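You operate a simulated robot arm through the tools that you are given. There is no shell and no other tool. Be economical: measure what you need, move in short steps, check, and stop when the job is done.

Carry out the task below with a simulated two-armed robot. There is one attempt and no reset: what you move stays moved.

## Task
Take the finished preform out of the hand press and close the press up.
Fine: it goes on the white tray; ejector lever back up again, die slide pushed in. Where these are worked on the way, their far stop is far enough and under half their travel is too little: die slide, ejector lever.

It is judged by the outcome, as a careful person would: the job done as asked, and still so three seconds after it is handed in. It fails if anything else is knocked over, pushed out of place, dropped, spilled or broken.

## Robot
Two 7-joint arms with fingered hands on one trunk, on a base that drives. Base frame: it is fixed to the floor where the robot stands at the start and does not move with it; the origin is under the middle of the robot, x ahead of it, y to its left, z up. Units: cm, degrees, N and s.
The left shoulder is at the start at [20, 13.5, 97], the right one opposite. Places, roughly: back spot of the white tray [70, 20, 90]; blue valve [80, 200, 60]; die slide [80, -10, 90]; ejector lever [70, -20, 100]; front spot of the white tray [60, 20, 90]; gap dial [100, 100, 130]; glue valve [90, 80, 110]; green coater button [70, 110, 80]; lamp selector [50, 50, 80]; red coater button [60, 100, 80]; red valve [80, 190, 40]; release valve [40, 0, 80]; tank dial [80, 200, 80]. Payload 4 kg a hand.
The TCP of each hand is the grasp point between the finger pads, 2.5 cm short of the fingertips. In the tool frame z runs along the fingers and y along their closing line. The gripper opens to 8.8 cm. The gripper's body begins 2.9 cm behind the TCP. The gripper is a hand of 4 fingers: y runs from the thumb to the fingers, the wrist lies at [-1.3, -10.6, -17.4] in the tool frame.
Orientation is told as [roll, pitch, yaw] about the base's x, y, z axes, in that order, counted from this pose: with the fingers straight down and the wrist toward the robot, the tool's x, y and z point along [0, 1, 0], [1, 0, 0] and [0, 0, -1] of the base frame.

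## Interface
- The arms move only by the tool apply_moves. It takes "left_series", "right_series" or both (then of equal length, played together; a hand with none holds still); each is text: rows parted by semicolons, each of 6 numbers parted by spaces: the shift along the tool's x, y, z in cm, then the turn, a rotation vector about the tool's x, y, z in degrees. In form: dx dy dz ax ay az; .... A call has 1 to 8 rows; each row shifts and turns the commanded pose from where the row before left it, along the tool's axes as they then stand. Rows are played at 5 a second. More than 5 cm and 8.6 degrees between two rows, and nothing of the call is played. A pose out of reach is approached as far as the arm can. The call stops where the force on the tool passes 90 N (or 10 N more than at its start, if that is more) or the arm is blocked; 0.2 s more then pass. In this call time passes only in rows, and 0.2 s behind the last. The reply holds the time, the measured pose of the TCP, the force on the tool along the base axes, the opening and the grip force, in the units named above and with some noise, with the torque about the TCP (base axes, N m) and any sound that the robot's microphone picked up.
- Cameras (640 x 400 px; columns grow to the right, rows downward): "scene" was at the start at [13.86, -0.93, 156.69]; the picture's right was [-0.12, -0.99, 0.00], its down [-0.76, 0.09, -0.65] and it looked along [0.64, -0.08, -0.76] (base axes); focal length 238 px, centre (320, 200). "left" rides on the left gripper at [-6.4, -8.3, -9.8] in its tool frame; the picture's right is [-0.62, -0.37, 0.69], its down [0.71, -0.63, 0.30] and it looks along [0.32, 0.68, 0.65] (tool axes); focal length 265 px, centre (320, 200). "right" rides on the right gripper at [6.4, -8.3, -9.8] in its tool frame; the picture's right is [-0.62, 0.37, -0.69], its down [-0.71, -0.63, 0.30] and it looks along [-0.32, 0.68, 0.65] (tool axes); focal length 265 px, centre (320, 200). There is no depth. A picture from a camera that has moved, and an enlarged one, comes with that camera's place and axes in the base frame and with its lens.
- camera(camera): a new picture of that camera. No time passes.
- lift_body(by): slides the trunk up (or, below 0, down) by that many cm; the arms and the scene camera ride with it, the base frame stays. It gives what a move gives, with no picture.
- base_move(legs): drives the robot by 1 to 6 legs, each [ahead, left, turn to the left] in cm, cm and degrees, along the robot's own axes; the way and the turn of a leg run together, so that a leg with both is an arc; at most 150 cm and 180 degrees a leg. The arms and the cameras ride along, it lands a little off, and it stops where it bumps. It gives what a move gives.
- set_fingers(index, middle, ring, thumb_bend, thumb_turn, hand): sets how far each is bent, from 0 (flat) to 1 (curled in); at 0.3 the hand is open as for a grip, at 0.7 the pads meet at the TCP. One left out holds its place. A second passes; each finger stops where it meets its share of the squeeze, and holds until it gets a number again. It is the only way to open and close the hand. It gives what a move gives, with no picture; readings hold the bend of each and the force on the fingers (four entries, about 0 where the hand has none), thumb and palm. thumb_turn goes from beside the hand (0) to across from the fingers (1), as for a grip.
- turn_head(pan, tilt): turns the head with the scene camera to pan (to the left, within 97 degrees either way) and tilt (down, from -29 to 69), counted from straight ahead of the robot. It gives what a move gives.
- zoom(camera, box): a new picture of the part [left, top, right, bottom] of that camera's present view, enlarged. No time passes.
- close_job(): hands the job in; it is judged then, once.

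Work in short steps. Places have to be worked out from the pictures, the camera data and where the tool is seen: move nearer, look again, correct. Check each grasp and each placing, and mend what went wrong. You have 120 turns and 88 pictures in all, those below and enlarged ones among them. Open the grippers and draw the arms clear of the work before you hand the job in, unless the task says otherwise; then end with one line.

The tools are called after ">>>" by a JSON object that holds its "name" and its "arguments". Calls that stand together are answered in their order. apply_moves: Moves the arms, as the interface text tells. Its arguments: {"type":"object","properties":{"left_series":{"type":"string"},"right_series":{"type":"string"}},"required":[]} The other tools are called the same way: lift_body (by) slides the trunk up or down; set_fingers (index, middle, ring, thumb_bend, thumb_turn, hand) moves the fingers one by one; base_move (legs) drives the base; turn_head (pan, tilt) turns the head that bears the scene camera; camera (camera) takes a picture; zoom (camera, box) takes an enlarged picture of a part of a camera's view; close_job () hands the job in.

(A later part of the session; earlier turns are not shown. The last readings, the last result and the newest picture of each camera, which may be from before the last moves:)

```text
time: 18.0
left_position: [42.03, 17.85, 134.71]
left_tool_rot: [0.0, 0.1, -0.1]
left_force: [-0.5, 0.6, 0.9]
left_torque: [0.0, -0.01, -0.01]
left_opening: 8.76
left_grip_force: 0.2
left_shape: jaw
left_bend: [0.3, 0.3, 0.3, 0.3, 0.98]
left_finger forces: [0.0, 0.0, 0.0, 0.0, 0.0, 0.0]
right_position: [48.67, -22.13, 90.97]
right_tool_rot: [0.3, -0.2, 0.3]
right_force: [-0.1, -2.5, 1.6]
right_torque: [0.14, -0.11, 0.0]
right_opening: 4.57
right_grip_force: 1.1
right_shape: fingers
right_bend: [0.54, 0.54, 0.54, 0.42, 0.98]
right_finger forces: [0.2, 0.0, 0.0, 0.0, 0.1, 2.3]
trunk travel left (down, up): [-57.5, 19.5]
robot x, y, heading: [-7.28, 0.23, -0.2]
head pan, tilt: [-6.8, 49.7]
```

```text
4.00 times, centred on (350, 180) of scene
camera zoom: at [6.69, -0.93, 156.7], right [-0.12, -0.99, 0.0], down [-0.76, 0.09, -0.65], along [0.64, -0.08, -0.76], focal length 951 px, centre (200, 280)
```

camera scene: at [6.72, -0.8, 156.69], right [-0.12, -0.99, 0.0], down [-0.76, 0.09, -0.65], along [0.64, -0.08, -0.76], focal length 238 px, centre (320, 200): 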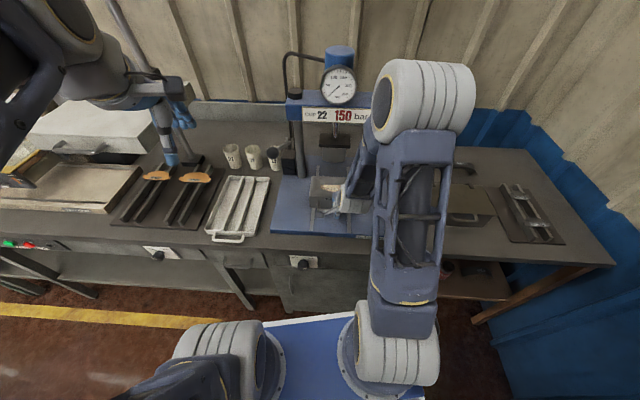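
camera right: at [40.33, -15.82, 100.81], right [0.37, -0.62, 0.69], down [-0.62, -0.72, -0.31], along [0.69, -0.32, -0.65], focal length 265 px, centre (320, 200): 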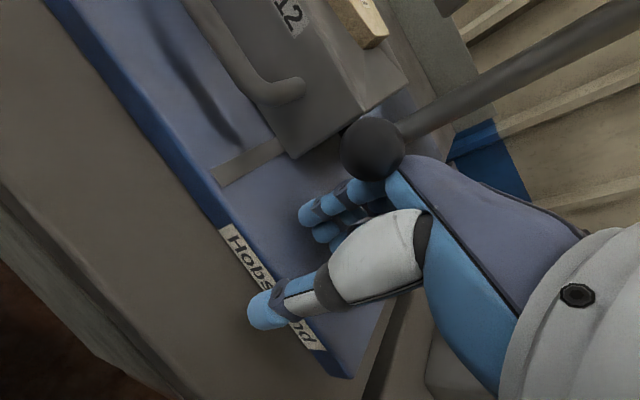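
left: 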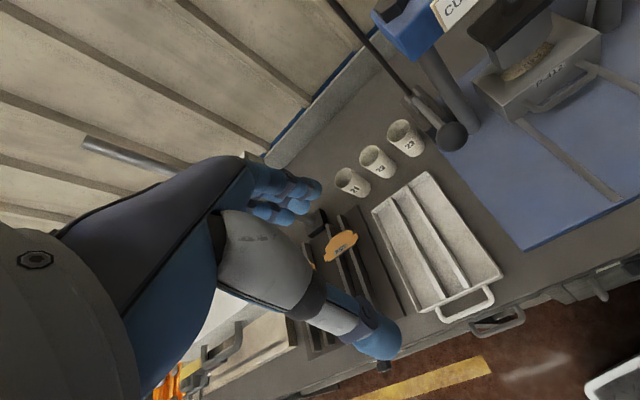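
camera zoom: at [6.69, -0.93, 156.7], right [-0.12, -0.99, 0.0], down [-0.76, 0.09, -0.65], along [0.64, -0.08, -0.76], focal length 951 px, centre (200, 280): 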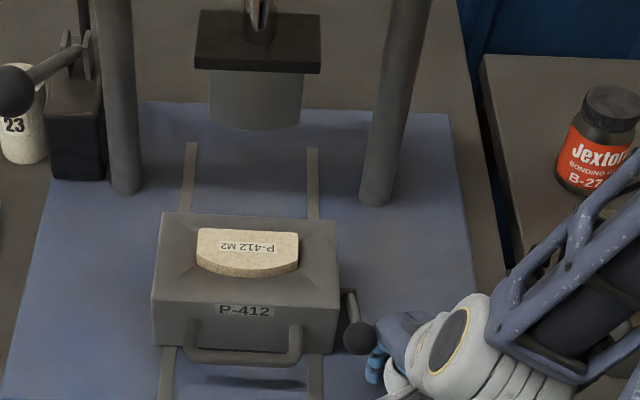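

The lever stays down; the hand slipped beside the ball. I move right, raise the hand, and look.

>>> {"name": "apply_moves", "arguments": {"right_series": "-2 0 0 0 0 0;-3 0 0 0 0 0;0 0 -4.5 0 0 0;0 0 -4.5 0 0 0;0 0 -4.5 0 0 0"}}

>>> {"name": "camera", "arguments": {"camera": "right"}}

>>> {"name": "zoom", "arguments": {"camera": "scene", "box": [290, 130, 410, 230]}}

```text
time: 19.2
left_position: [42.11, 17.84, 134.64]
left_tool_rot: [0.0, -0.2, -0.2]
left_force: [0.1, 0.0, 0.6]
left_torque: [-0.01, 0.02, 0.03]
left_opening: 8.78
left_grip_force: 0.1
left_shape: jaw
left_bend: [0.3, 0.3, 0.3, 0.3, 0.98]
left_finger forces: [0.0, 0.0, 0.0, 0.1, 0.0, 0.1]
right_position: [48.86, -26.92, 104.62]
right_tool_rot: [0.2, -0.1, 0.4]
right_force: [-0.7, 0.4, 0.9]
right_torque: [-0.03, 0.0, -0.04]
right_opening: 4.61
right_grip_force: 0.2
right_shape: fingers
right_bend: [0.54, 0.54, 0.54, 0.42, 0.98]
right_finger forces: [0.0, 0.0, 0.0, 0.0, 0.0, 0.0]
trunk travel left (down, up): [-57.5, 19.5]
robot x, y, heading: [-7.0, -0.04, 0.0]
head pan, tilt: [-6.8, 49.7]
```

```text
53 pictures are left
camera right: at [40.63, -20.65, 114.5], right [0.37, -0.62, 0.69], down [-0.62, -0.72, -0.31], along [0.69, -0.32, -0.65], focal length 265 px, centre (320, 200)
```

right: 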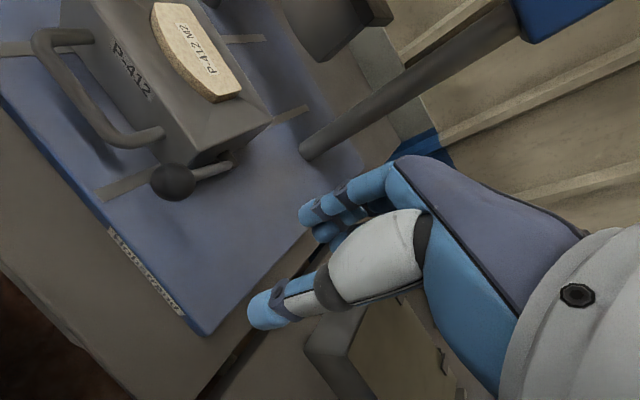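

```text
4.00 times, centred on (350, 180) of scene
camera zoom: at [6.73, -0.93, 156.69], right [-0.12, -0.99, 0.0], down [-0.76, 0.09, -0.65], along [0.64, -0.08, -0.76], focal length 951 px, centre (200, 280)
```

zoom: 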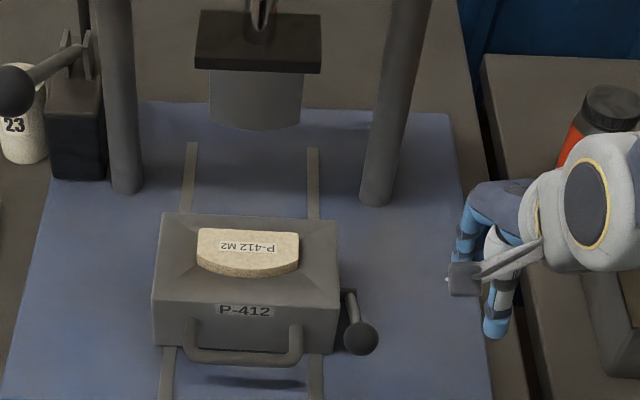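

The lever ball is now at about [50.4, -19.5, 95.6] and stays there. I back the base 8 cm for a better working reach, with the hands clear.

>>> {"name": "base_move", "arguments": {"legs": [[-8, 0, 0]]}}

>>> {"name": "set_fingers", "arguments": {"hand": "right", "index": 0.6, "middle": 0.6, "ring": 0.6, "thumb_bend": 0.3}}

```text
time: 20.3
left_position: [33.89, 17.92, 134.73]
left_tool_rot: [0.0, 0.0, 0.1]
left_force: [-0.1, -0.2, 0.3]
left_torque: [0.0, 0.01, 0.0]
left_opening: 8.76
left_grip_force: 0.1
left_shape: jaw
left_bend: [0.3, 0.3, 0.3, 0.3, 0.98]
left_finger forces: [0.0, 0.0, 0.0, 0.1, 0.0, 0.0]
right_position: [41.03, -26.95, 104.57]
right_tool_rot: [0.2, -0.2, 0.5]
right_force: [-0.1, -0.2, 0.2]
right_torque: [0.02, 0.0, 0.04]
right_opening: 4.6
right_grip_force: 0.0
right_shape: fingers
right_bend: [0.54, 0.54, 0.54, 0.42, 0.98]
right_finger forces: [0.0, 0.0, 0.0, 0.0, 0.0, 0.1]
trunk travel left (down, up): [-57.5, 19.5]
robot x, y, heading: [-15.05, 0.05, 0.2]
head pan, tilt: [-6.8, 49.7]
```

```text
time: 21.3
left_position: [33.96, 17.93, 134.64]
left_tool_rot: [0.0, 0.0, -0.1]
left_force: [-0.9, -0.2, -0.5]
left_torque: [-0.02, 0.01, -0.03]
left_opening: 8.78
left_grip_force: 0.1
left_shape: jaw
left_bend: [0.3, 0.3, 0.3, 0.3, 0.98]
left_finger forces: [0.1, 0.1, 0.0, 0.0, 0.0, 0.0]
right_position: [41.01, -27.01, 104.74]
right_tool_rot: [0.1, -0.2, 0.4]
right_force: [-1.3, 0.7, 0.6]
right_torque: [0.0, 0.02, -0.01]
right_opening: 5.21
right_grip_force: 0.1
right_shape: fingers
right_bend: [0.6, 0.6, 0.6, 0.3, 0.98]
right_finger forces: [0.0, 0.1, 0.0, 0.0, 0.0, 0.0]
trunk travel left (down, up): [-57.5, 19.5]
robot x, y, heading: [-15.08, -0.1, -0.1]
head pan, tilt: [-6.8, 49.7]
```

I move the fingertips over the ball and press down gently until I feel a stop.

>>> {"name": "apply_moves", "arguments": {"right_series": "2.75 4 0 0 0 0;2.75 3.9 0 0 0 0;0 0 2 0 0 0;0 0 2 0 0 0;0 0 1 0 0 0"}}

>>> {"name": "camera", "arguments": {"camera": "right"}}

>>> {"name": "zoom", "arguments": {"camera": "scene", "box": [290, 130, 410, 230]}}

```text
time: 22.5
left_position: [33.94, 17.89, 134.68]
left_tool_rot: [-0.1, 0.0, 0.1]
left_force: [0.0, -0.1, -0.2]
left_torque: [0.03, -0.02, 0.05]
left_opening: 8.77
left_grip_force: 0.0
left_shape: jaw
left_bend: [0.3, 0.3, 0.3, 0.3, 0.98]
left_finger forces: [0.0, 0.0, 0.1, 0.1, 0.0, 0.0]
right_position: [48.81, -21.33, 99.57]
right_tool_rot: [0.2, -0.2, 0.4]
right_force: [0.6, 0.1, 0.2]
right_torque: [0.0, 0.0, -0.04]
right_opening: 5.23
right_grip_force: 0.1
right_shape: fingers
right_bend: [0.6, 0.6, 0.6, 0.3, 0.98]
right_finger forces: [0.0, 0.0, 0.0, 0.0, 0.0, 0.0]
trunk travel left (down, up): [-57.5, 19.5]
robot x, y, heading: [-15.35, 0.03, -0.0]
head pan, tilt: [-6.8, 49.7]
```

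```text
51 pictures are left
camera right: at [40.42, -15.04, 109.45], right [0.37, -0.62, 0.69], down [-0.62, -0.72, -0.31], along [0.69, -0.32, -0.65], focal length 265 px, centre (320, 200)
```

right: 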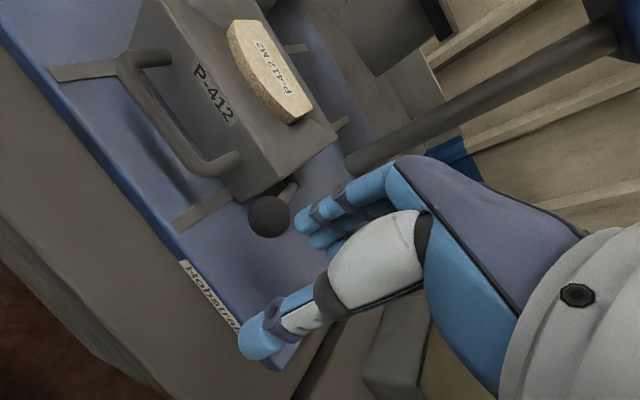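

```text
4.00 times, centred on (350, 180) of scene
camera zoom: at [-1.28, -0.91, 156.7], right [-0.12, -0.99, 0.0], down [-0.76, 0.09, -0.65], along [0.64, -0.08, -0.76], focal length 951 px, centre (200, 280)
```

zoom: 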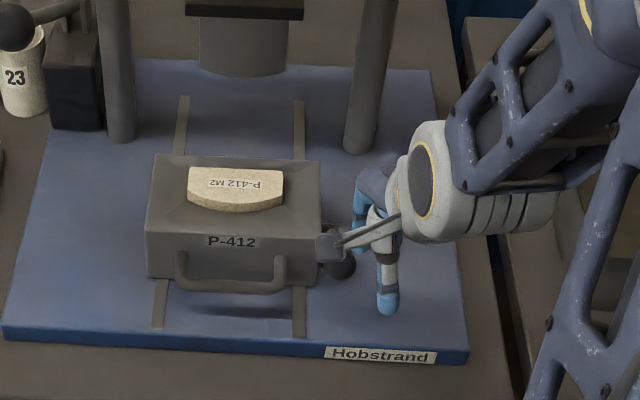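

The index fingertip is just above the ball. I press down.

>>> {"name": "apply_moves", "arguments": {"right_series": "0.5 0 1 0 0 0;0 0 1 0 0 0;0 0 1 0 0 0"}}

>>> {"name": "zoom", "arguments": {"camera": "scene", "box": [290, 130, 410, 230]}}

```text
time: 23.3
left_position: [33.93, 17.86, 134.77]
left_tool_rot: [0.0, 0.0, 0.1]
left_force: [-0.9, 0.2, 0.5]
left_torque: [0.02, 0.01, 0.0]
left_opening: 8.76
left_grip_force: 0.1
left_shape: jaw
left_bend: [0.3, 0.3, 0.3, 0.3, 0.98]
left_finger forces: [0.0, 0.0, 0.1, 0.0, 0.0, 0.0]
right_position: [48.7, -20.77, 96.69]
right_tool_rot: [0.3, -0.1, 0.6]
right_force: [-0.7, -0.3, 1.4]
right_torque: [-0.06, -0.02, -0.02]
right_opening: 5.13
right_grip_force: 0.3
right_shape: fingers
right_bend: [0.61, 0.6, 0.6, 0.3, 0.98]
right_finger forces: [0.9, 0.1, 0.0, 0.0, 0.0, 0.0]
trunk travel left (down, up): [-57.5, 19.5]
robot x, y, heading: [-15.16, 0.07, 0.1]
head pan, tilt: [-6.8, 49.7]
```

```text
4.00 times, centred on (350, 180) of scene
camera zoom: at [-1.28, -0.91, 156.7], right [-0.12, -0.99, 0.0], down [-0.76, 0.09, -0.65], along [0.64, -0.08, -0.76], focal length 951 px, centre (200, 280)
```

zoom: 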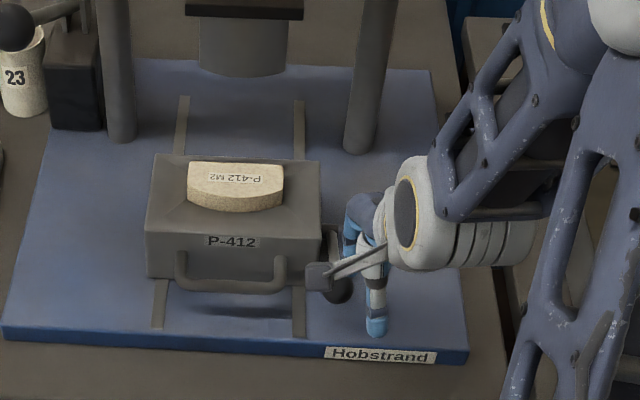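

The preform rises further. I keep pressing until the stop.

>>> {"name": "apply_moves", "arguments": {"right_series": "0 0.2 1 0 0 0;0 0.3 1 0 0 0;0 0.3 1 0 0 0"}}

>>> {"name": "zoom", "arguments": {"camera": "scene", "box": [290, 130, 410, 230]}}

```text
time: 24.1
left_position: [33.98, 17.91, 134.74]
left_tool_rot: [0.0, 0.0, 0.1]
left_force: [0.1, 0.9, 0.1]
left_torque: [-0.03, 0.0, 0.0]
left_opening: 8.76
left_grip_force: 0.1
left_shape: jaw
left_bend: [0.3, 0.3, 0.3, 0.3, 0.98]
left_finger forces: [0.0, 0.1, 0.0, 0.0, 0.0, 0.1]
right_position: [49.65, -20.79, 93.61]
right_tool_rot: [0.1, -0.2, 0.4]
right_force: [-0.8, -3.8, 1.7]
right_torque: [-0.05, -0.04, -0.06]
right_opening: 5.01
right_grip_force: 2.1
right_shape: fingers
right_bend: [0.62, 0.6, 0.6, 0.3, 0.98]
right_finger forces: [4.1, 0.0, 0.0, 0.0, 0.1, 0.0]
trunk travel left (down, up): [-57.5, 19.5]
robot x, y, heading: [-15.61, 0.03, 0.2]
head pan, tilt: [-6.8, 49.7]
```

```text
4.00 times, centred on (350, 180) of scene
camera zoom: at [-1.28, -0.92, 156.7], right [-0.12, -0.99, 0.0], down [-0.76, 0.09, -0.65], along [0.64, -0.08, -0.76], focal length 951 px, centre (200, 280)
```

zoom: 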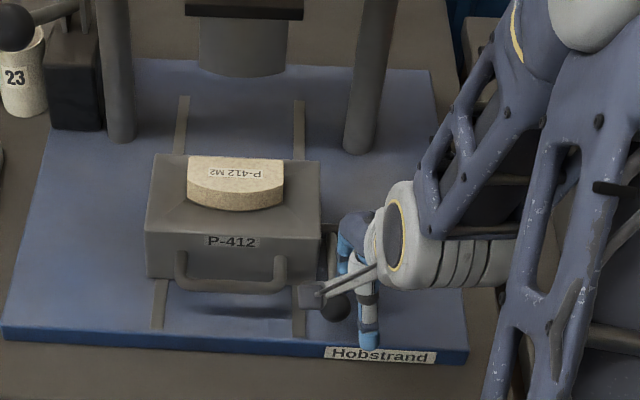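

Still moving without a stop, so I press 2 cm more.

>>> {"name": "apply_moves", "arguments": {"right_series": "0 0.2 1 0 0 0;0 0.2 1 0 0 0"}}

>>> {"name": "zoom", "arguments": {"camera": "scene", "box": [290, 130, 410, 230]}}

```text
time: 24.7
left_position: [33.91, 17.8, 134.71]
left_tool_rot: [0.0, 0.0, 0.0]
left_force: [-0.4, -0.1, -0.3]
left_torque: [0.03, 0.0, 0.02]
left_opening: 8.76
left_grip_force: 0.0
left_shape: jaw
left_bend: [0.3, 0.3, 0.3, 0.3, 0.98]
left_finger forces: [0.0, 0.0, 0.1, 0.0, 0.0, 0.0]
right_position: [49.96, -21.05, 91.62]
right_tool_rot: [0.3, -0.3, 0.2]
right_force: [-3.2, -11.0, 7.5]
right_torque: [-0.01, -0.14, -0.17]
right_opening: 4.75
right_grip_force: 6.5
right_shape: fingers
right_bend: [0.64, 0.6, 0.6, 0.3, 0.98]
right_finger forces: [11.9, 0.1, 0.1, 0.1, 0.0, 0.0]
trunk travel left (down, up): [-57.5, 19.5]
robot x, y, heading: [-15.04, 0.63, -0.3]
head pan, tilt: [-6.8, 49.7]
```

```text
4.00 times, centred on (350, 180) of scene
camera zoom: at [-1.31, -0.95, 156.71], right [-0.12, -0.99, 0.0], down [-0.76, 0.09, -0.65], along [0.64, -0.08, -0.76], focal length 951 px, centre (200, 280)
```

zoom: 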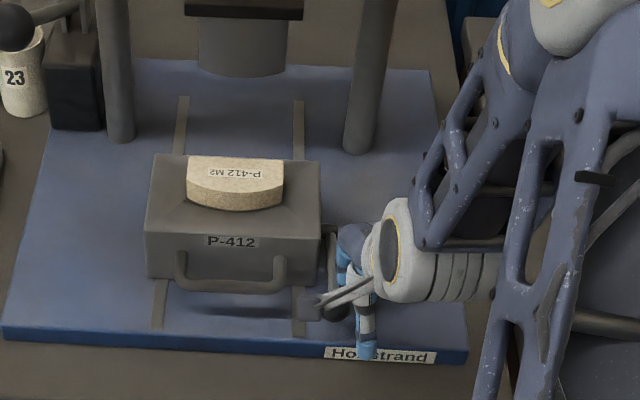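

The force is rising and the preform no longer climbs, so this is the stop. I retreat to the right and then up.

>>> {"name": "apply_moves", "arguments": {"right_series": "-3 -0.5 -0.5 0 0 0;-4 0 -1 0 0 0;0 0 -4.5 0 0 0;0 0 -4.5 0 0 0;-3 0 -4 0 0 0;-3 0 -4 0 0 0"}}

>>> {"name": "zoom", "arguments": {"camera": "scene", "box": [180, 100, 420, 250]}}

>>> {"name": "camera", "arguments": {"camera": "right"}}

```text
time: 26.1
left_position: [33.97, 17.85, 134.57]
left_tool_rot: [-0.1, 0.0, 0.0]
left_force: [-0.1, -0.3, 0.2]
left_torque: [-0.02, 0.02, 0.04]
left_opening: 8.77
left_grip_force: 0.0
left_shape: jaw
left_bend: [0.3, 0.3, 0.3, 0.3, 0.98]
left_finger forces: [0.1, 0.0, 0.0, 0.0, 0.0, 0.0]
right_position: [49.49, -33.83, 110.07]
right_tool_rot: [0.2, -0.2, 0.6]
right_force: [0.0, 0.6, 0.3]
right_torque: [0.02, 0.0, 0.02]
right_opening: 5.2
right_grip_force: 0.1
right_shape: fingers
right_bend: [0.6, 0.6, 0.6, 0.3, 0.98]
right_finger forces: [0.0, 0.1, 0.0, 0.1, 0.0, 0.1]
trunk travel left (down, up): [-57.5, 19.5]
robot x, y, heading: [-15.23, 0.19, -0.0]
head pan, tilt: [-6.8, 49.7]
```

```text
2.67 times, centred on (300, 175) of scene
camera zoom: at [-1.24, -0.89, 156.69], right [-0.12, -0.99, 0.0], down [-0.76, 0.09, -0.65], along [0.64, -0.08, -0.76], focal length 634 px, centre (373, 267)
```

zoom: 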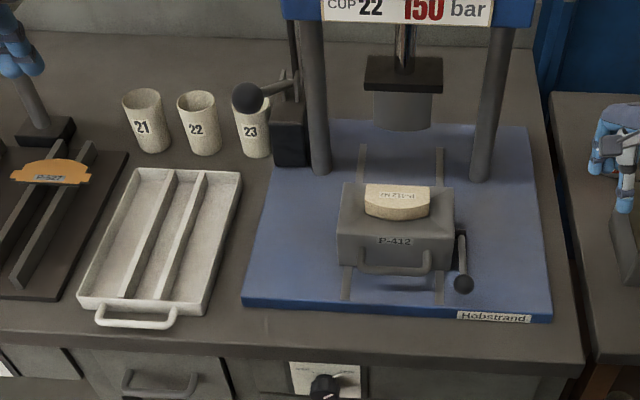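

```text
45 pictures are left
camera right: at [41.19, -27.52, 119.92], right [0.37, -0.62, 0.69], down [-0.62, -0.72, -0.31], along [0.69, -0.31, -0.65], focal length 265 px, centre (320, 200)
```

right: 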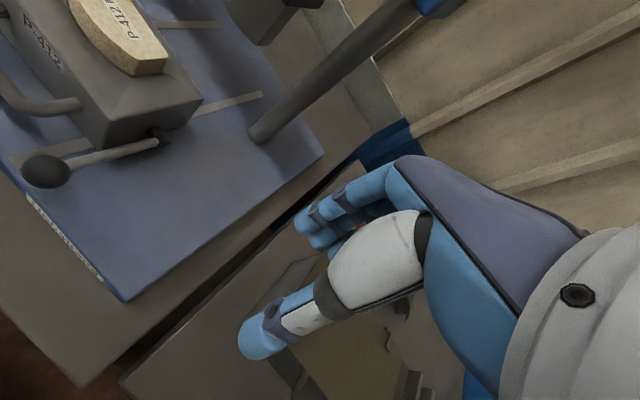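

The lever is at its stop with the preform up: about 8.4 cm long in y, about 4 cm deep, centred near [59, -12]. The tray is centred near [64, 20]. I shift the base 14 cm left so the right hand can reach both comfortably.

>>> {"name": "apply_moves", "arguments": {"right_series": "0 0 -4 0 0 0"}}

>>> {"name": "base_move", "arguments": {"legs": [[0, 14, 0]]}}

>>> {"name": "set_fingers", "arguments": {"hand": "right", "index": 0.35, "middle": 0.35, "ring": 0.35, "thumb_bend": 0.35}}

>>> {"name": "camera", "arguments": {"camera": "right"}}

>>> {"name": "zoom", "arguments": {"camera": "scene", "box": [200, 100, 440, 250]}}

```text
time: 26.5
left_position: [34.06, 17.83, 134.72]
left_tool_rot: [-0.1, 0.0, 0.0]
left_force: [0.7, 0.3, 0.3]
left_torque: [0.0, 0.0, -0.02]
left_opening: 8.78
left_grip_force: 0.0
left_shape: jaw
left_bend: [0.3, 0.3, 0.3, 0.3, 0.98]
left_finger forces: [0.1, 0.0, 0.0, 0.0, 0.0, 0.0]
right_position: [49.63, -33.77, 114.08]
right_tool_rot: [0.2, -0.1, 0.5]
right_force: [-0.6, -0.4, -1.0]
right_torque: [-0.01, 0.01, -0.05]
right_opening: 5.18
right_grip_force: 0.1
right_shape: fingers
right_bend: [0.6, 0.6, 0.6, 0.3, 0.98]
right_finger forces: [0.1, 0.1, 0.0, 0.0, 0.1, 0.0]
trunk travel left (down, up): [-57.5, 19.5]
robot x, y, heading: [-14.92, 0.2, 0.3]
head pan, tilt: [-6.8, 49.7]
```

```text
time: 27.8
left_position: [33.98, 32.41, 134.65]
left_tool_rot: [0.0, 0.0, -0.2]
left_force: [0.2, -0.3, 0.7]
left_torque: [0.02, 0.01, 0.02]
left_opening: 8.74
left_grip_force: 0.1
left_shape: jaw
left_bend: [0.3, 0.3, 0.3, 0.3, 0.98]
left_finger forces: [0.0, 0.0, 0.0, 0.1, 0.1, 0.1]
right_position: [49.46, -19.46, 114.07]
right_tool_rot: [0.3, -0.1, 0.3]
right_force: [0.5, 0.3, 0.1]
right_torque: [-0.02, -0.01, 0.01]
right_opening: 5.17
right_grip_force: 0.0
right_shape: fingers
right_bend: [0.6, 0.6, 0.6, 0.3, 0.98]
right_finger forces: [0.0, 0.1, 0.0, 0.0, 0.1, 0.1]
trunk travel left (down, up): [-57.5, 19.5]
robot x, y, heading: [-15.05, 14.56, -0.1]
head pan, tilt: [-6.8, 49.7]
```

```text
time: 28.8
left_position: [34.05, 32.43, 134.7]
left_tool_rot: [0.0, 0.0, -0.3]
left_force: [0.0, -0.5, -1.0]
left_torque: [-0.02, 0.02, -0.02]
left_opening: 8.73
left_grip_force: 0.0
left_shape: jaw
left_bend: [0.3, 0.3, 0.3, 0.3, 0.98]
left_finger forces: [0.0, 0.1, 0.0, 0.0, 0.0, 0.0]
right_position: [49.63, -19.45, 114.14]
right_tool_rot: [0.2, -0.3, 0.4]
right_force: [-0.6, -0.2, -0.4]
right_torque: [0.0, -0.01, -0.03]
right_opening: 7.45
right_grip_force: 0.0
right_shape: fingers
right_bend: [0.35, 0.35, 0.35, 0.35, 0.98]
right_finger forces: [0.0, 0.1, 0.0, 0.0, 0.0, 0.0]
trunk travel left (down, up): [-57.5, 19.5]
robot x, y, heading: [-14.94, 14.79, -0.0]
head pan, tilt: [-6.8, 49.7]
```

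```text
44 pictures are left
camera right: at [41.18, -13.08, 123.98], right [0.37, -0.62, 0.69], down [-0.63, -0.72, -0.31], along [0.69, -0.32, -0.65], focal length 265 px, centre (320, 200)
```

right: 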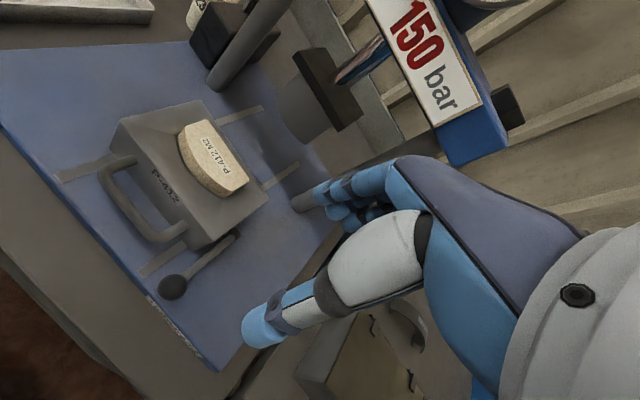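

```text
2.67 times, centred on (320, 175) of scene
camera zoom: at [-1.24, 13.7, 156.69], right [-0.12, -0.99, 0.0], down [-0.76, 0.09, -0.65], along [0.64, -0.08, -0.76], focal length 634 px, centre (320, 267)
```

zoom: 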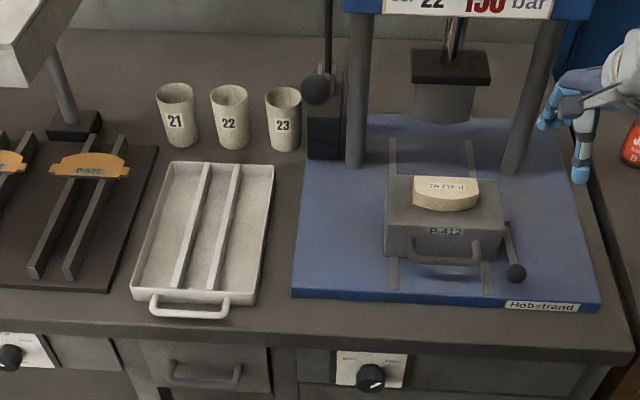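

The preform top centre comes out at about [60.6, -11.4, 97.5]. I move above it and look again.

>>> {"name": "apply_moves", "arguments": {"right_series": "2 2.7 2 0 0 0;2 2.7 2 0 0 0;2 2.7 2 0 0 0;2 2.7 2 0 0 0"}}

>>> {"name": "camera", "arguments": {"camera": "right"}}

>>> {"name": "zoom", "arguments": {"camera": "scene", "box": [300, 120, 420, 220]}}

```text
time: 29.8
left_position: [34.09, 32.33, 134.69]
left_tool_rot: [0.0, 0.0, -0.3]
left_force: [0.1, 0.0, 0.5]
left_torque: [0.03, -0.01, -0.01]
left_opening: 8.76
left_grip_force: 0.0
left_shape: jaw
left_bend: [0.3, 0.3, 0.3, 0.3, 0.98]
left_finger forces: [0.0, 0.0, 0.0, 0.0, 0.0, 0.0]
right_position: [59.97, -11.28, 106.16]
right_tool_rot: [0.2, 0.0, 0.2]
right_force: [-0.2, -0.7, 0.1]
right_torque: [0.03, -0.04, 0.04]
right_opening: 7.45
right_grip_force: 0.1
right_shape: fingers
right_bend: [0.35, 0.35, 0.35, 0.35, 0.98]
right_finger forces: [0.1, 0.0, 0.0, 0.0, 0.0, 0.0]
trunk travel left (down, up): [-57.5, 19.5]
robot x, y, heading: [-15.07, 14.82, -0.3]
head pan, tilt: [-6.8, 49.7]
```

```text
42 pictures are left
camera right: at [51.64, -5.02, 116.0], right [0.37, -0.62, 0.69], down [-0.63, -0.72, -0.31], along [0.69, -0.32, -0.65], focal length 265 px, centre (320, 200)
```

right: 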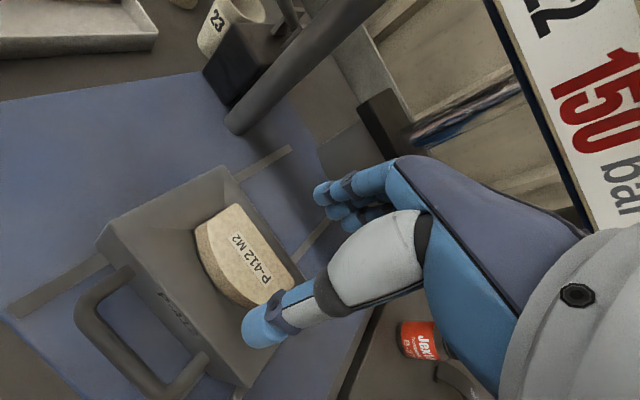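

```text
4.00 times, centred on (360, 170) of scene
camera zoom: at [-1.27, 13.67, 156.7], right [-0.12, -0.99, 0.0], down [-0.76, 0.09, -0.65], along [0.64, -0.08, -0.76], focal length 951 px, centre (160, 320)
```

zoom: 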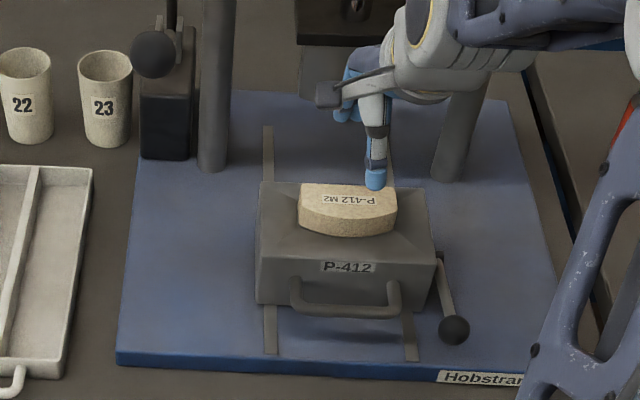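

I refine the preform centre to [61.2, -11.1], top z ≈ 97. I descend around it in small steps.

>>> {"name": "apply_moves", "arguments": {"right_series": "0.1 1.2 2.5 0 0 0;0 0 3 0 0 0;0 0 2.2 0 0 0"}}

>>> {"name": "camera", "arguments": {"camera": "right"}}

>>> {"name": "zoom", "arguments": {"camera": "scene", "box": [300, 120, 420, 220]}}

```text
time: 30.6
left_position: [34.01, 32.42, 134.65]
left_tool_rot: [0.0, 0.0, -0.2]
left_force: [0.3, -0.6, 0.3]
left_torque: [0.01, -0.03, -0.04]
left_opening: 8.77
left_grip_force: 0.0
left_shape: jaw
left_bend: [0.3, 0.3, 0.3, 0.3, 0.98]
left_finger forces: [0.0, 0.1, 0.0, 0.0, 0.0, 0.0]
right_position: [61.6, -11.39, 98.12]
right_tool_rot: [0.2, -0.2, 0.4]
right_force: [-1.3, -0.1, 0.6]
right_torque: [0.01, 0.0, -0.01]
right_opening: 7.46
right_grip_force: 0.0
right_shape: fingers
right_bend: [0.35, 0.35, 0.35, 0.35, 0.98]
right_finger forces: [0.1, 0.0, 0.1, 0.1, 0.1, 0.1]
trunk travel left (down, up): [-57.5, 19.5]
robot x, y, heading: [-15.04, 14.93, -0.4]
head pan, tilt: [-6.8, 49.7]
```

```text
40 pictures are left
camera right: at [53.4, -4.96, 108.1], right [0.37, -0.62, 0.69], down [-0.63, -0.72, -0.31], along [0.69, -0.32, -0.65], focal length 265 px, centre (320, 200)
```

right: 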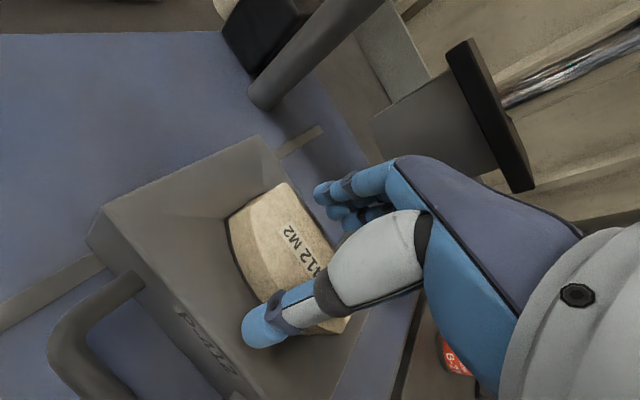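

```text
4.00 times, centred on (360, 170) of scene
camera zoom: at [-1.25, 13.71, 156.7], right [-0.12, -0.99, 0.0], down [-0.76, 0.09, -0.65], along [0.64, -0.08, -0.76], focal length 951 px, centre (160, 320)
```

zoom: 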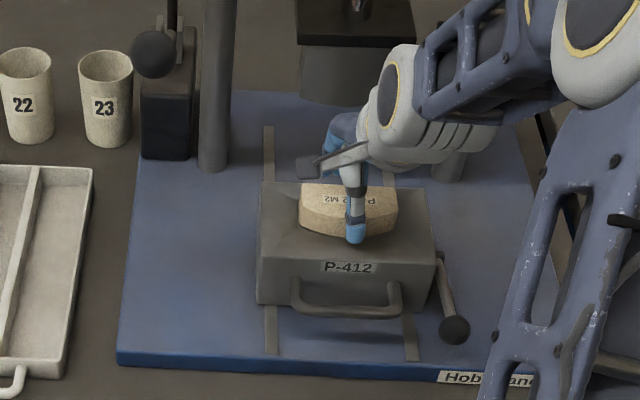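

The thumb is in front and the fingers are behind the preform. I lower 0.8 cm and close gently.

>>> {"name": "apply_moves", "arguments": {"right_series": "0 0 0.8 0 0 0"}}

>>> {"name": "set_fingers", "arguments": {"hand": "right", "index": 0.54, "middle": 0.54, "ring": 0.54, "thumb_bend": 0.54}}

>>> {"name": "camera", "arguments": {"camera": "right"}}

```text
time: 31.0
left_position: [34.0, 32.31, 134.67]
left_tool_rot: [0.0, 0.0, -0.2]
left_force: [-0.6, -0.1, 0.1]
left_torque: [-0.07, 0.01, 0.0]
left_opening: 8.77
left_grip_force: 0.0
left_shape: jaw
left_bend: [0.3, 0.3, 0.3, 0.3, 0.98]
left_finger forces: [0.0, 0.1, 0.0, 0.1, 0.0, 0.0]
right_position: [61.66, -11.24, 97.52]
right_tool_rot: [0.2, -0.2, 0.3]
right_force: [0.4, -0.3, -1.2]
right_torque: [0.01, 0.02, 0.01]
right_opening: 7.44
right_grip_force: 0.0
right_shape: fingers
right_bend: [0.35, 0.35, 0.35, 0.35, 0.98]
right_finger forces: [0.0, 0.0, 0.0, 0.0, 0.0, 0.1]
trunk travel left (down, up): [-57.5, 19.5]
robot x, y, heading: [-15.54, 14.68, -0.2]
head pan, tilt: [-6.8, 49.7]
```

```text
time: 32.0
left_position: [34.06, 32.43, 134.81]
left_tool_rot: [0.0, 0.0, -0.2]
left_force: [-0.5, 0.4, -0.7]
left_torque: [0.0, -0.01, -0.01]
left_opening: 8.75
left_grip_force: 0.1
left_shape: jaw
left_bend: [0.3, 0.3, 0.3, 0.3, 0.98]
left_finger forces: [0.0, 0.0, 0.0, 0.1, 0.0, 0.1]
right_position: [61.64, -11.25, 97.44]
right_tool_rot: [0.2, -0.1, 0.3]
right_force: [-2.7, -0.5, 0.4]
right_torque: [-0.02, 0.08, 0.03]
right_opening: 4.31
right_grip_force: 3.7
right_shape: fingers
right_bend: [0.52, 0.54, 0.54, 0.49, 0.97]
right_finger forces: [1.5, 0.1, 0.0, 0.0, 4.7, 0.1]
trunk travel left (down, up): [-57.5, 19.5]
robot x, y, heading: [-14.95, 15.07, -0.3]
head pan, tilt: [-6.8, 49.7]
```

```text
38 pictures are left
camera right: at [53.35, -4.97, 107.35], right [0.37, -0.62, 0.69], down [-0.63, -0.72, -0.31], along [0.69, -0.32, -0.65], focal length 265 px, centre (320, 200)
```

right: 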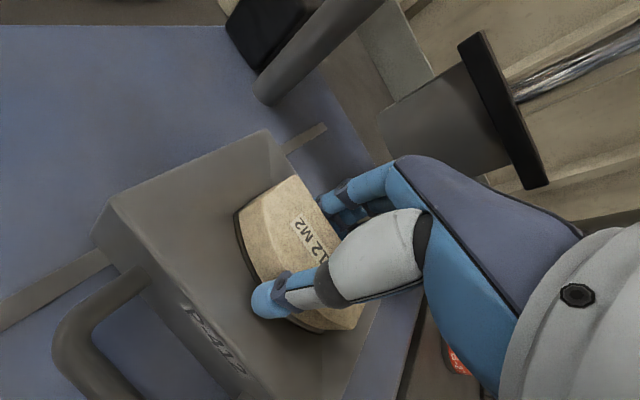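

Thumb and index touch the preform at a width of about 4.3 cm. I squeeze a bit more for a firm grip.

>>> {"name": "set_fingers", "arguments": {"hand": "right", "index": 0.58, "middle": 0.6, "ring": 0.6, "thumb_bend": 0.58}}

```text
time: 33.0
left_position: [34.09, 32.4, 134.62]
left_tool_rot: [0.1, 0.0, -0.2]
left_force: [0.1, 0.4, -0.9]
left_torque: [0.01, -0.03, 0.02]
left_opening: 8.77
left_grip_force: 0.1
left_shape: jaw
left_bend: [0.3, 0.3, 0.3, 0.3, 0.98]
left_finger forces: [0.0, 0.0, 0.0, 0.0, 0.0, 0.1]
right_position: [61.67, -11.27, 97.52]
right_tool_rot: [0.1, -0.2, 0.3]
right_force: [-0.8, 0.0, -0.3]
right_torque: [-0.02, -0.01, 0.02]
right_opening: 4.2
right_grip_force: 7.3
right_shape: fingers
right_bend: [0.53, 0.56, 0.58, 0.49, 0.97]
right_finger forces: [2.9, 2.9, 1.1, 0.0, 7.2, 0.0]
trunk travel left (down, up): [-57.5, 19.5]
robot x, y, heading: [-14.82, 14.63, -0.2]
head pan, tilt: [-6.8, 49.7]
```

All the fingers are in contact at about 7 N. I lift slowly as a test.

>>> {"name": "apply_moves", "arguments": {"right_series": "0 0 -1 0 0 0;0 0 -1 0 0 0;0 0 -1.5 0 0 0"}}

>>> {"name": "zoom", "arguments": {"camera": "scene", "box": [300, 120, 420, 220]}}

>>> {"name": "camera", "arguments": {"camera": "right"}}

```text
time: 33.8
left_position: [34.1, 32.51, 134.62]
left_tool_rot: [0.0, 0.0, -0.2]
left_force: [-0.2, 0.5, -0.1]
left_torque: [0.02, -0.02, -0.01]
left_opening: 8.77
left_grip_force: 0.2
left_shape: jaw
left_bend: [0.3, 0.3, 0.3, 0.3, 0.98]
left_finger forces: [0.0, 0.1, 0.0, 0.1, 0.0, 0.1]
right_position: [61.51, -11.16, 101.15]
right_tool_rot: [0.2, -0.1, 0.3]
right_force: [0.3, 0.3, -1.1]
right_torque: [0.01, 0.0, 0.02]
right_opening: 4.19
right_grip_force: 6.9
right_shape: fingers
right_bend: [0.53, 0.57, 0.58, 0.49, 0.97]
right_finger forces: [3.5, 2.7, 0.9, 0.0, 7.0, 0.0]
trunk travel left (down, up): [-57.5, 19.5]
robot x, y, heading: [-15.08, 14.84, -0.0]
head pan, tilt: [-6.8, 49.7]
```

```text
4.00 times, centred on (360, 170) of scene
camera zoom: at [-1.22, 13.69, 156.69], right [-0.12, -0.99, 0.0], down [-0.76, 0.09, -0.65], along [0.64, -0.08, -0.76], focal length 951 px, centre (160, 320)
```

zoom: 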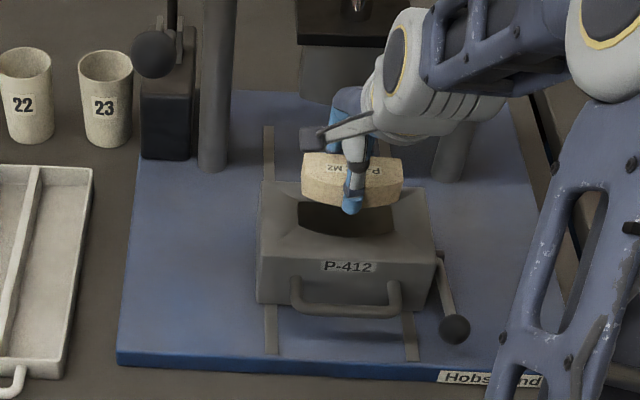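

```text
36 pictures are left
camera right: at [53.26, -4.84, 110.96], right [0.37, -0.62, 0.69], down [-0.63, -0.72, -0.31], along [0.69, -0.32, -0.65], focal length 265 px, centre (320, 200)
```

right: 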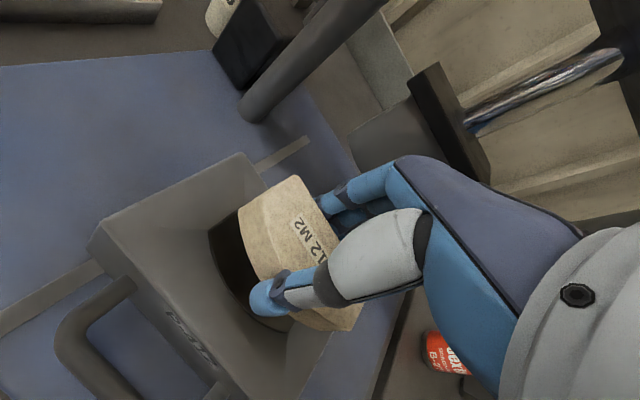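

The preform is held level and free of the die. I raise it and carry it left over the tray.

>>> {"name": "apply_moves", "arguments": {"right_series": "0 0 -3 0 0 0;0 0 -3 0 0 0;3 0 0 0 0 0;4.5 0 0 0 0 0;4.5 0 0 0 0 0;4.5 0 0 0 0 0;4.5 0 0 0 0 0;4.5 0 0 0 0 0"}}

>>> {"name": "apply_moves", "arguments": {"right_series": "4 -0.3 0 0 0 0;3.8 -0.3 0 0 0 0"}}

>>> {"name": "camera", "arguments": {"camera": "scene"}}

>>> {"name": "camera", "arguments": {"camera": "right"}}

```text
time: 35.4
left_position: [34.12, 31.94, 134.62]
left_tool_rot: [0.1, 0.0, -0.4]
left_force: [-0.3, 0.0, 0.8]
left_torque: [0.05, 0.01, 0.01]
left_opening: 8.76
left_grip_force: 0.0
left_shape: jaw
left_bend: [0.3, 0.3, 0.3, 0.3, 0.98]
left_finger forces: [0.0, 0.0, 0.0, 0.1, 0.1, 0.0]
right_position: [61.14, 2.88, 107.12]
right_tool_rot: [-0.5, 0.4, -3.7]
right_force: [-2.7, -12.3, -0.7]
right_torque: [0.72, -0.08, -0.21]
right_opening: 4.18
right_grip_force: 13.6
right_shape: fingers
right_bend: [0.53, 0.57, 0.58, 0.49, 0.96]
right_finger forces: [3.3, 2.7, 0.9, 0.0, 6.8, 13.3]
trunk travel left (down, up): [-57.5, 19.5]
robot x, y, heading: [-14.77, 14.28, -0.7]
head pan, tilt: [-6.8, 49.7]
stopped in row 7 (right hand): the force on the tool passed its limit at 113 N (the readings are from after the stop); the commanded pose is now the measured one
```

```text
time: 35.8
left_position: [34.04, 31.93, 134.73]
left_tool_rot: [0.1, 0.0, -0.5]
left_force: [-0.5, 0.0, 0.1]
left_torque: [0.04, 0.04, 0.0]
left_opening: 8.75
left_grip_force: 0.1
left_shape: jaw
left_bend: [0.3, 0.3, 0.3, 0.3, 0.98]
left_finger forces: [0.1, 0.0, 0.0, 0.1, 0.0, 0.0]
right_position: [61.01, 3.07, 106.89]
right_tool_rot: [-1.4, 0.9, -6.7]
right_force: [-1.7, -13.1, -0.4]
right_torque: [0.75, -0.12, -0.21]
right_opening: 4.18
right_grip_force: 13.6
right_shape: fingers
right_bend: [0.53, 0.57, 0.58, 0.49, 0.96]
right_finger forces: [3.4, 2.6, 0.9, 0.0, 6.8, 12.7]
trunk travel left (down, up): [-57.5, 19.5]
robot x, y, heading: [-14.89, 14.67, -0.6]
head pan, tilt: [-6.8, 49.7]
stopped in row 1 (right hand): the force on the tool passed its limit at 105 N (the readings are from after the stop); the commanded pose is now the measured one
```

```text
35 pictures are left
camera scene: at [-1.27, 13.35, 156.7], right [-0.13, -0.99, 0.0], down [-0.76, 0.1, -0.65], along [0.64, -0.08, -0.76], focal length 238 px, centre (320, 200)
```

scene: 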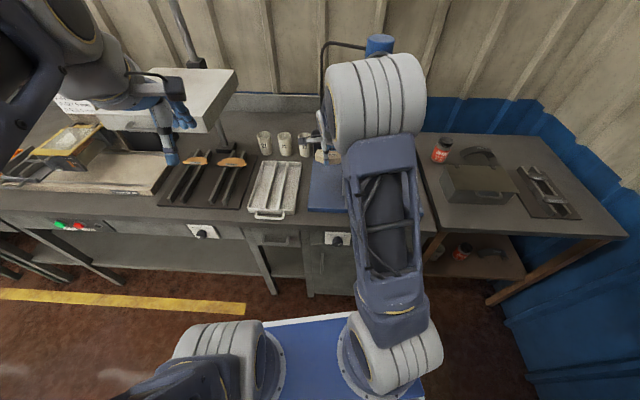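

```text
34 pictures are left
camera right: at [53.63, 10.5, 116.71], right [0.31, -0.64, 0.7], down [-0.71, -0.64, -0.28], along [0.63, -0.42, -0.66], focal length 265 px, centre (320, 200)
```

right: 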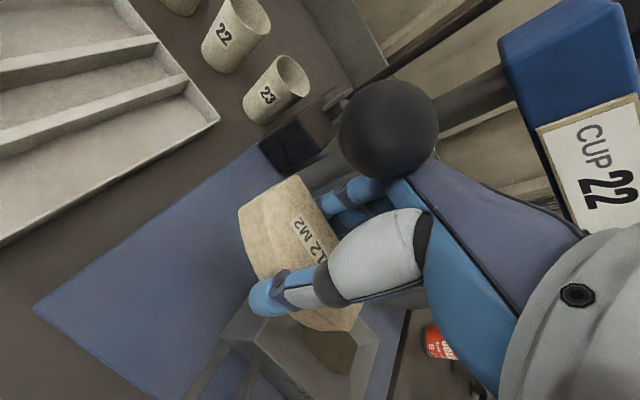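

The back of the hand met the pump handle's ball at about [63.5, 6, 112]; the preform is still held. I back off to the right, pull towards the robot and straighten the yaw.

>>> {"name": "apply_moves", "arguments": {"right_series": "-2 0 0 0 0 0;-1 -2 0 0 0 -3.3;0 -3 0 0 0 -3.4;0 -3 0 0 0 0;0 -2 0 0 0 0"}}

>>> {"name": "camera", "arguments": {"camera": "right"}}

>>> {"name": "zoom", "arguments": {"camera": "scene", "box": [230, 80, 420, 230]}}

```text
time: 37.0
left_position: [34.17, 32.02, 134.63]
left_tool_rot: [-0.1, 0.0, -0.5]
left_force: [0.1, -0.4, -0.7]
left_torque: [0.02, 0.01, 0.01]
left_opening: 8.74
left_grip_force: 0.2
left_shape: jaw
left_bend: [0.3, 0.3, 0.3, 0.3, 0.98]
left_finger forces: [0.0, 0.0, 0.1, 0.0, 0.1, 0.1]
right_position: [50.5, 0.6, 107.14]
right_tool_rot: [-1.2, 1.0, 0.4]
right_force: [-0.2, 0.3, -1.1]
right_torque: [-0.01, 0.0, 0.01]
right_opening: 4.17
right_grip_force: 6.5
right_shape: fingers
right_bend: [0.53, 0.57, 0.58, 0.49, 0.96]
right_finger forces: [3.2, 2.5, 0.8, 0.0, 6.7, 0.0]
trunk travel left (down, up): [-57.5, 19.5]
robot x, y, heading: [-14.97, 14.27, -0.2]
head pan, tilt: [-6.8, 49.7]
```

```text
33 pictures are left
camera right: at [42.32, 7.19, 117.02], right [0.38, -0.6, 0.7], down [-0.63, -0.72, -0.28], along [0.68, -0.33, -0.66], focal length 265 px, centre (320, 200)
```

right: 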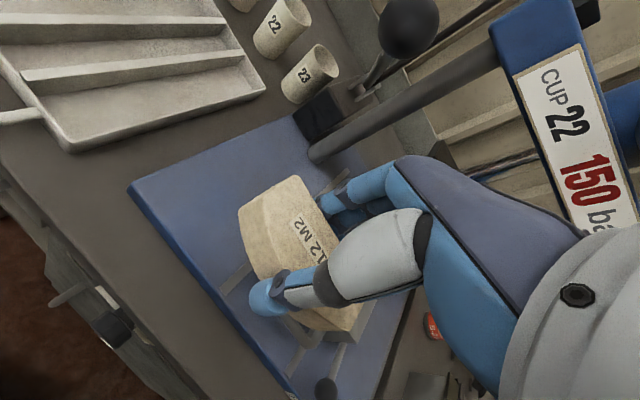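

```text
2.67 times, centred on (325, 155) of scene
camera zoom: at [-1.23, 13.49, 156.69], right [-0.13, -0.99, 0.0], down [-0.76, 0.1, -0.65], along [0.64, -0.08, -0.76], focal length 634 px, centre (307, 320)
```

zoom: 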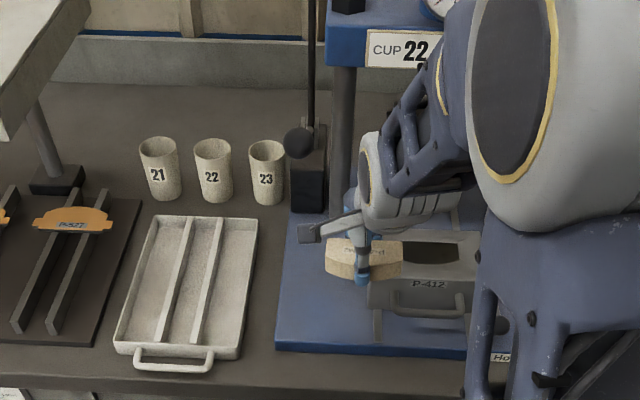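

The pump handle sits where it was, and its ball at [65.5, 6, 112] is now well clear. I travel left at x≈50.

>>> {"name": "apply_moves", "arguments": {"right_series": "4.4 0 0 -1 1.2 0;4.4 0 0 0 0 0;4.4 0 0 0 0 0;4.4 0 0 0 0 0;4.4 0 0 0 0 0"}}

>>> {"name": "camera", "arguments": {"camera": "right"}}

```text
time: 38.1
left_position: [34.11, 31.93, 134.58]
left_tool_rot: [0.0, 0.0, -0.5]
left_force: [-0.1, -0.9, 0.3]
left_torque: [0.03, 0.02, 0.0]
left_opening: 8.77
left_grip_force: 0.0
left_shape: jaw
left_bend: [0.3, 0.3, 0.3, 0.3, 0.98]
left_finger forces: [0.0, 0.0, 0.1, 0.0, 0.0, 0.0]
right_position: [50.28, 22.81, 107.47]
right_tool_rot: [0.1, 0.0, 0.4]
right_force: [0.6, 0.2, -1.2]
right_torque: [0.02, -0.01, -0.01]
right_opening: 4.19
right_grip_force: 6.8
right_shape: fingers
right_bend: [0.53, 0.57, 0.58, 0.5, 0.96]
right_finger forces: [3.2, 2.5, 0.8, 0.1, 6.5, 0.1]
trunk travel left (down, up): [-57.5, 19.5]
robot x, y, heading: [-14.98, 14.42, -0.5]
head pan, tilt: [-6.8, 49.7]
```

```text
31 pictures are left
camera right: at [41.96, 29.18, 117.37], right [0.37, -0.62, 0.69], down [-0.63, -0.72, -0.31], along [0.69, -0.32, -0.65], focal length 265 px, centre (320, 200)
```

right: 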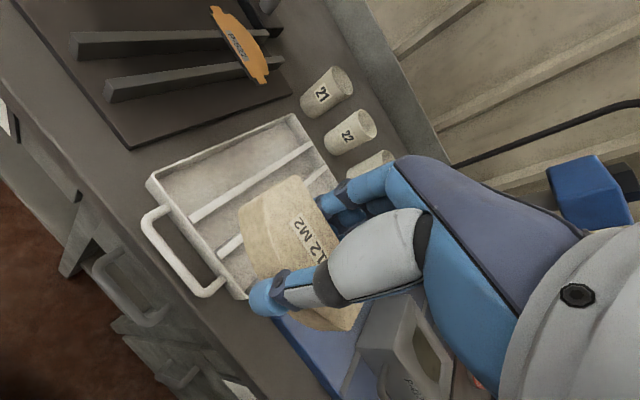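

Next I move forward to x≈61 over the tray, turning the hand by −8° to square it with the tray.

>>> {"name": "apply_moves", "arguments": {"right_series": "0 4 0 0 0 4;0 3.5 0 0 0 4;0.5 3.2 0 0 0 0"}}

>>> {"name": "camera", "arguments": {"camera": "right"}}

>>> {"name": "zoom", "arguments": {"camera": "scene", "box": [230, 100, 350, 230]}}

```text
time: 39.0
left_position: [34.08, 32.02, 134.7]
left_tool_rot: [0.0, 0.0, -0.5]
left_force: [-0.4, 0.0, 0.7]
left_torque: [0.04, 0.0, 0.01]
left_opening: 8.73
left_grip_force: 0.0
left_shape: jaw
left_bend: [0.3, 0.3, 0.3, 0.3, 0.98]
left_finger forces: [0.1, 0.0, 0.0, 0.0, 0.0, 0.0]
right_position: [61.02, 22.6, 107.46]
right_tool_rot: [0.1, -0.1, -7.6]
right_force: [-0.5, -0.6, -1.0]
right_torque: [0.02, 0.02, 0.01]
right_opening: 4.17
right_grip_force: 6.8
right_shape: fingers
right_bend: [0.53, 0.57, 0.58, 0.5, 0.96]
right_finger forces: [3.2, 2.5, 0.9, 0.0, 6.6, 0.0]
trunk travel left (down, up): [-57.5, 19.5]
robot x, y, heading: [-15.19, 14.78, -0.7]
head pan, tilt: [-6.8, 49.7]
```

```text
30 pictures are left
camera right: at [53.61, 30.03, 117.3], right [0.28, -0.66, 0.69], down [-0.72, -0.62, -0.31], along [0.63, -0.41, -0.65], focal length 265 px, centre (320, 200)
```

right: 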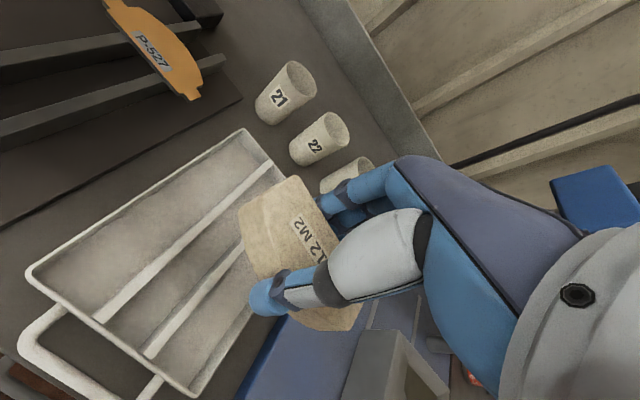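

```text
3.08 times, centred on (290, 165) of scene
camera zoom: at [-1.29, 13.5, 156.7], right [-0.13, -0.99, 0.0], down [-0.76, 0.1, -0.65], along [0.64, -0.08, -0.76], focal length 732 px, centre (412, 308)
```

zoom: 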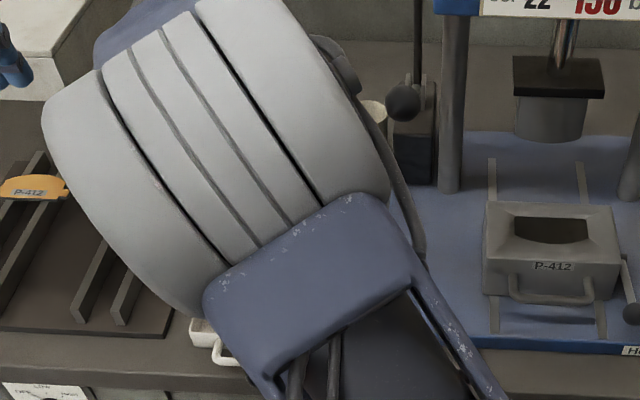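

The hand is above the ribs, whose mid-line is at about y=23 here. I shift 0.5 cm left and start lowering.

>>> {"name": "apply_moves", "arguments": {"right_series": "0.5 0 3 0 0 0;0 0 3.5 0 0 0;0 0 3 0 0 0"}}

>>> {"name": "camera", "arguments": {"camera": "right"}}

```text
time: 39.8
left_position: [34.13, 31.98, 134.65]
left_tool_rot: [0.0, -0.1, -0.4]
left_force: [-0.3, 0.4, 0.6]
left_torque: [0.0, 0.0, -0.02]
left_opening: 8.76
left_grip_force: 0.0
left_shape: jaw
left_bend: [0.3, 0.3, 0.3, 0.3, 0.98]
left_finger forces: [0.0, 0.0, 0.0, 0.1, 0.0, 0.1]
right_position: [61.07, 22.8, 97.42]
right_tool_rot: [0.1, 0.0, -7.6]
right_force: [0.6, -0.1, -0.8]
right_torque: [0.02, -0.04, -0.03]
right_opening: 4.16
right_grip_force: 6.9
right_shape: fingers
right_bend: [0.53, 0.57, 0.58, 0.5, 0.96]
right_finger forces: [3.2, 2.5, 1.0, 0.1, 6.5, 0.1]
trunk travel left (down, up): [-57.5, 19.5]
robot x, y, heading: [-14.97, 14.55, -0.4]
head pan, tilt: [-6.8, 49.7]
```

```text
28 pictures are left
camera right: at [53.66, 30.3, 107.37], right [0.28, -0.66, 0.69], down [-0.72, -0.62, -0.31], along [0.63, -0.41, -0.65], focal length 265 px, centre (320, 200)
```

right: 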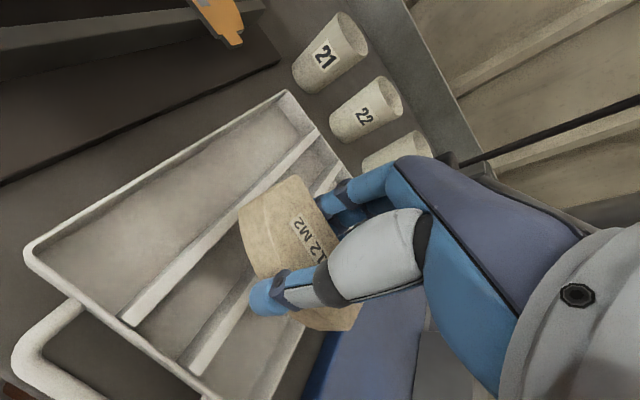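

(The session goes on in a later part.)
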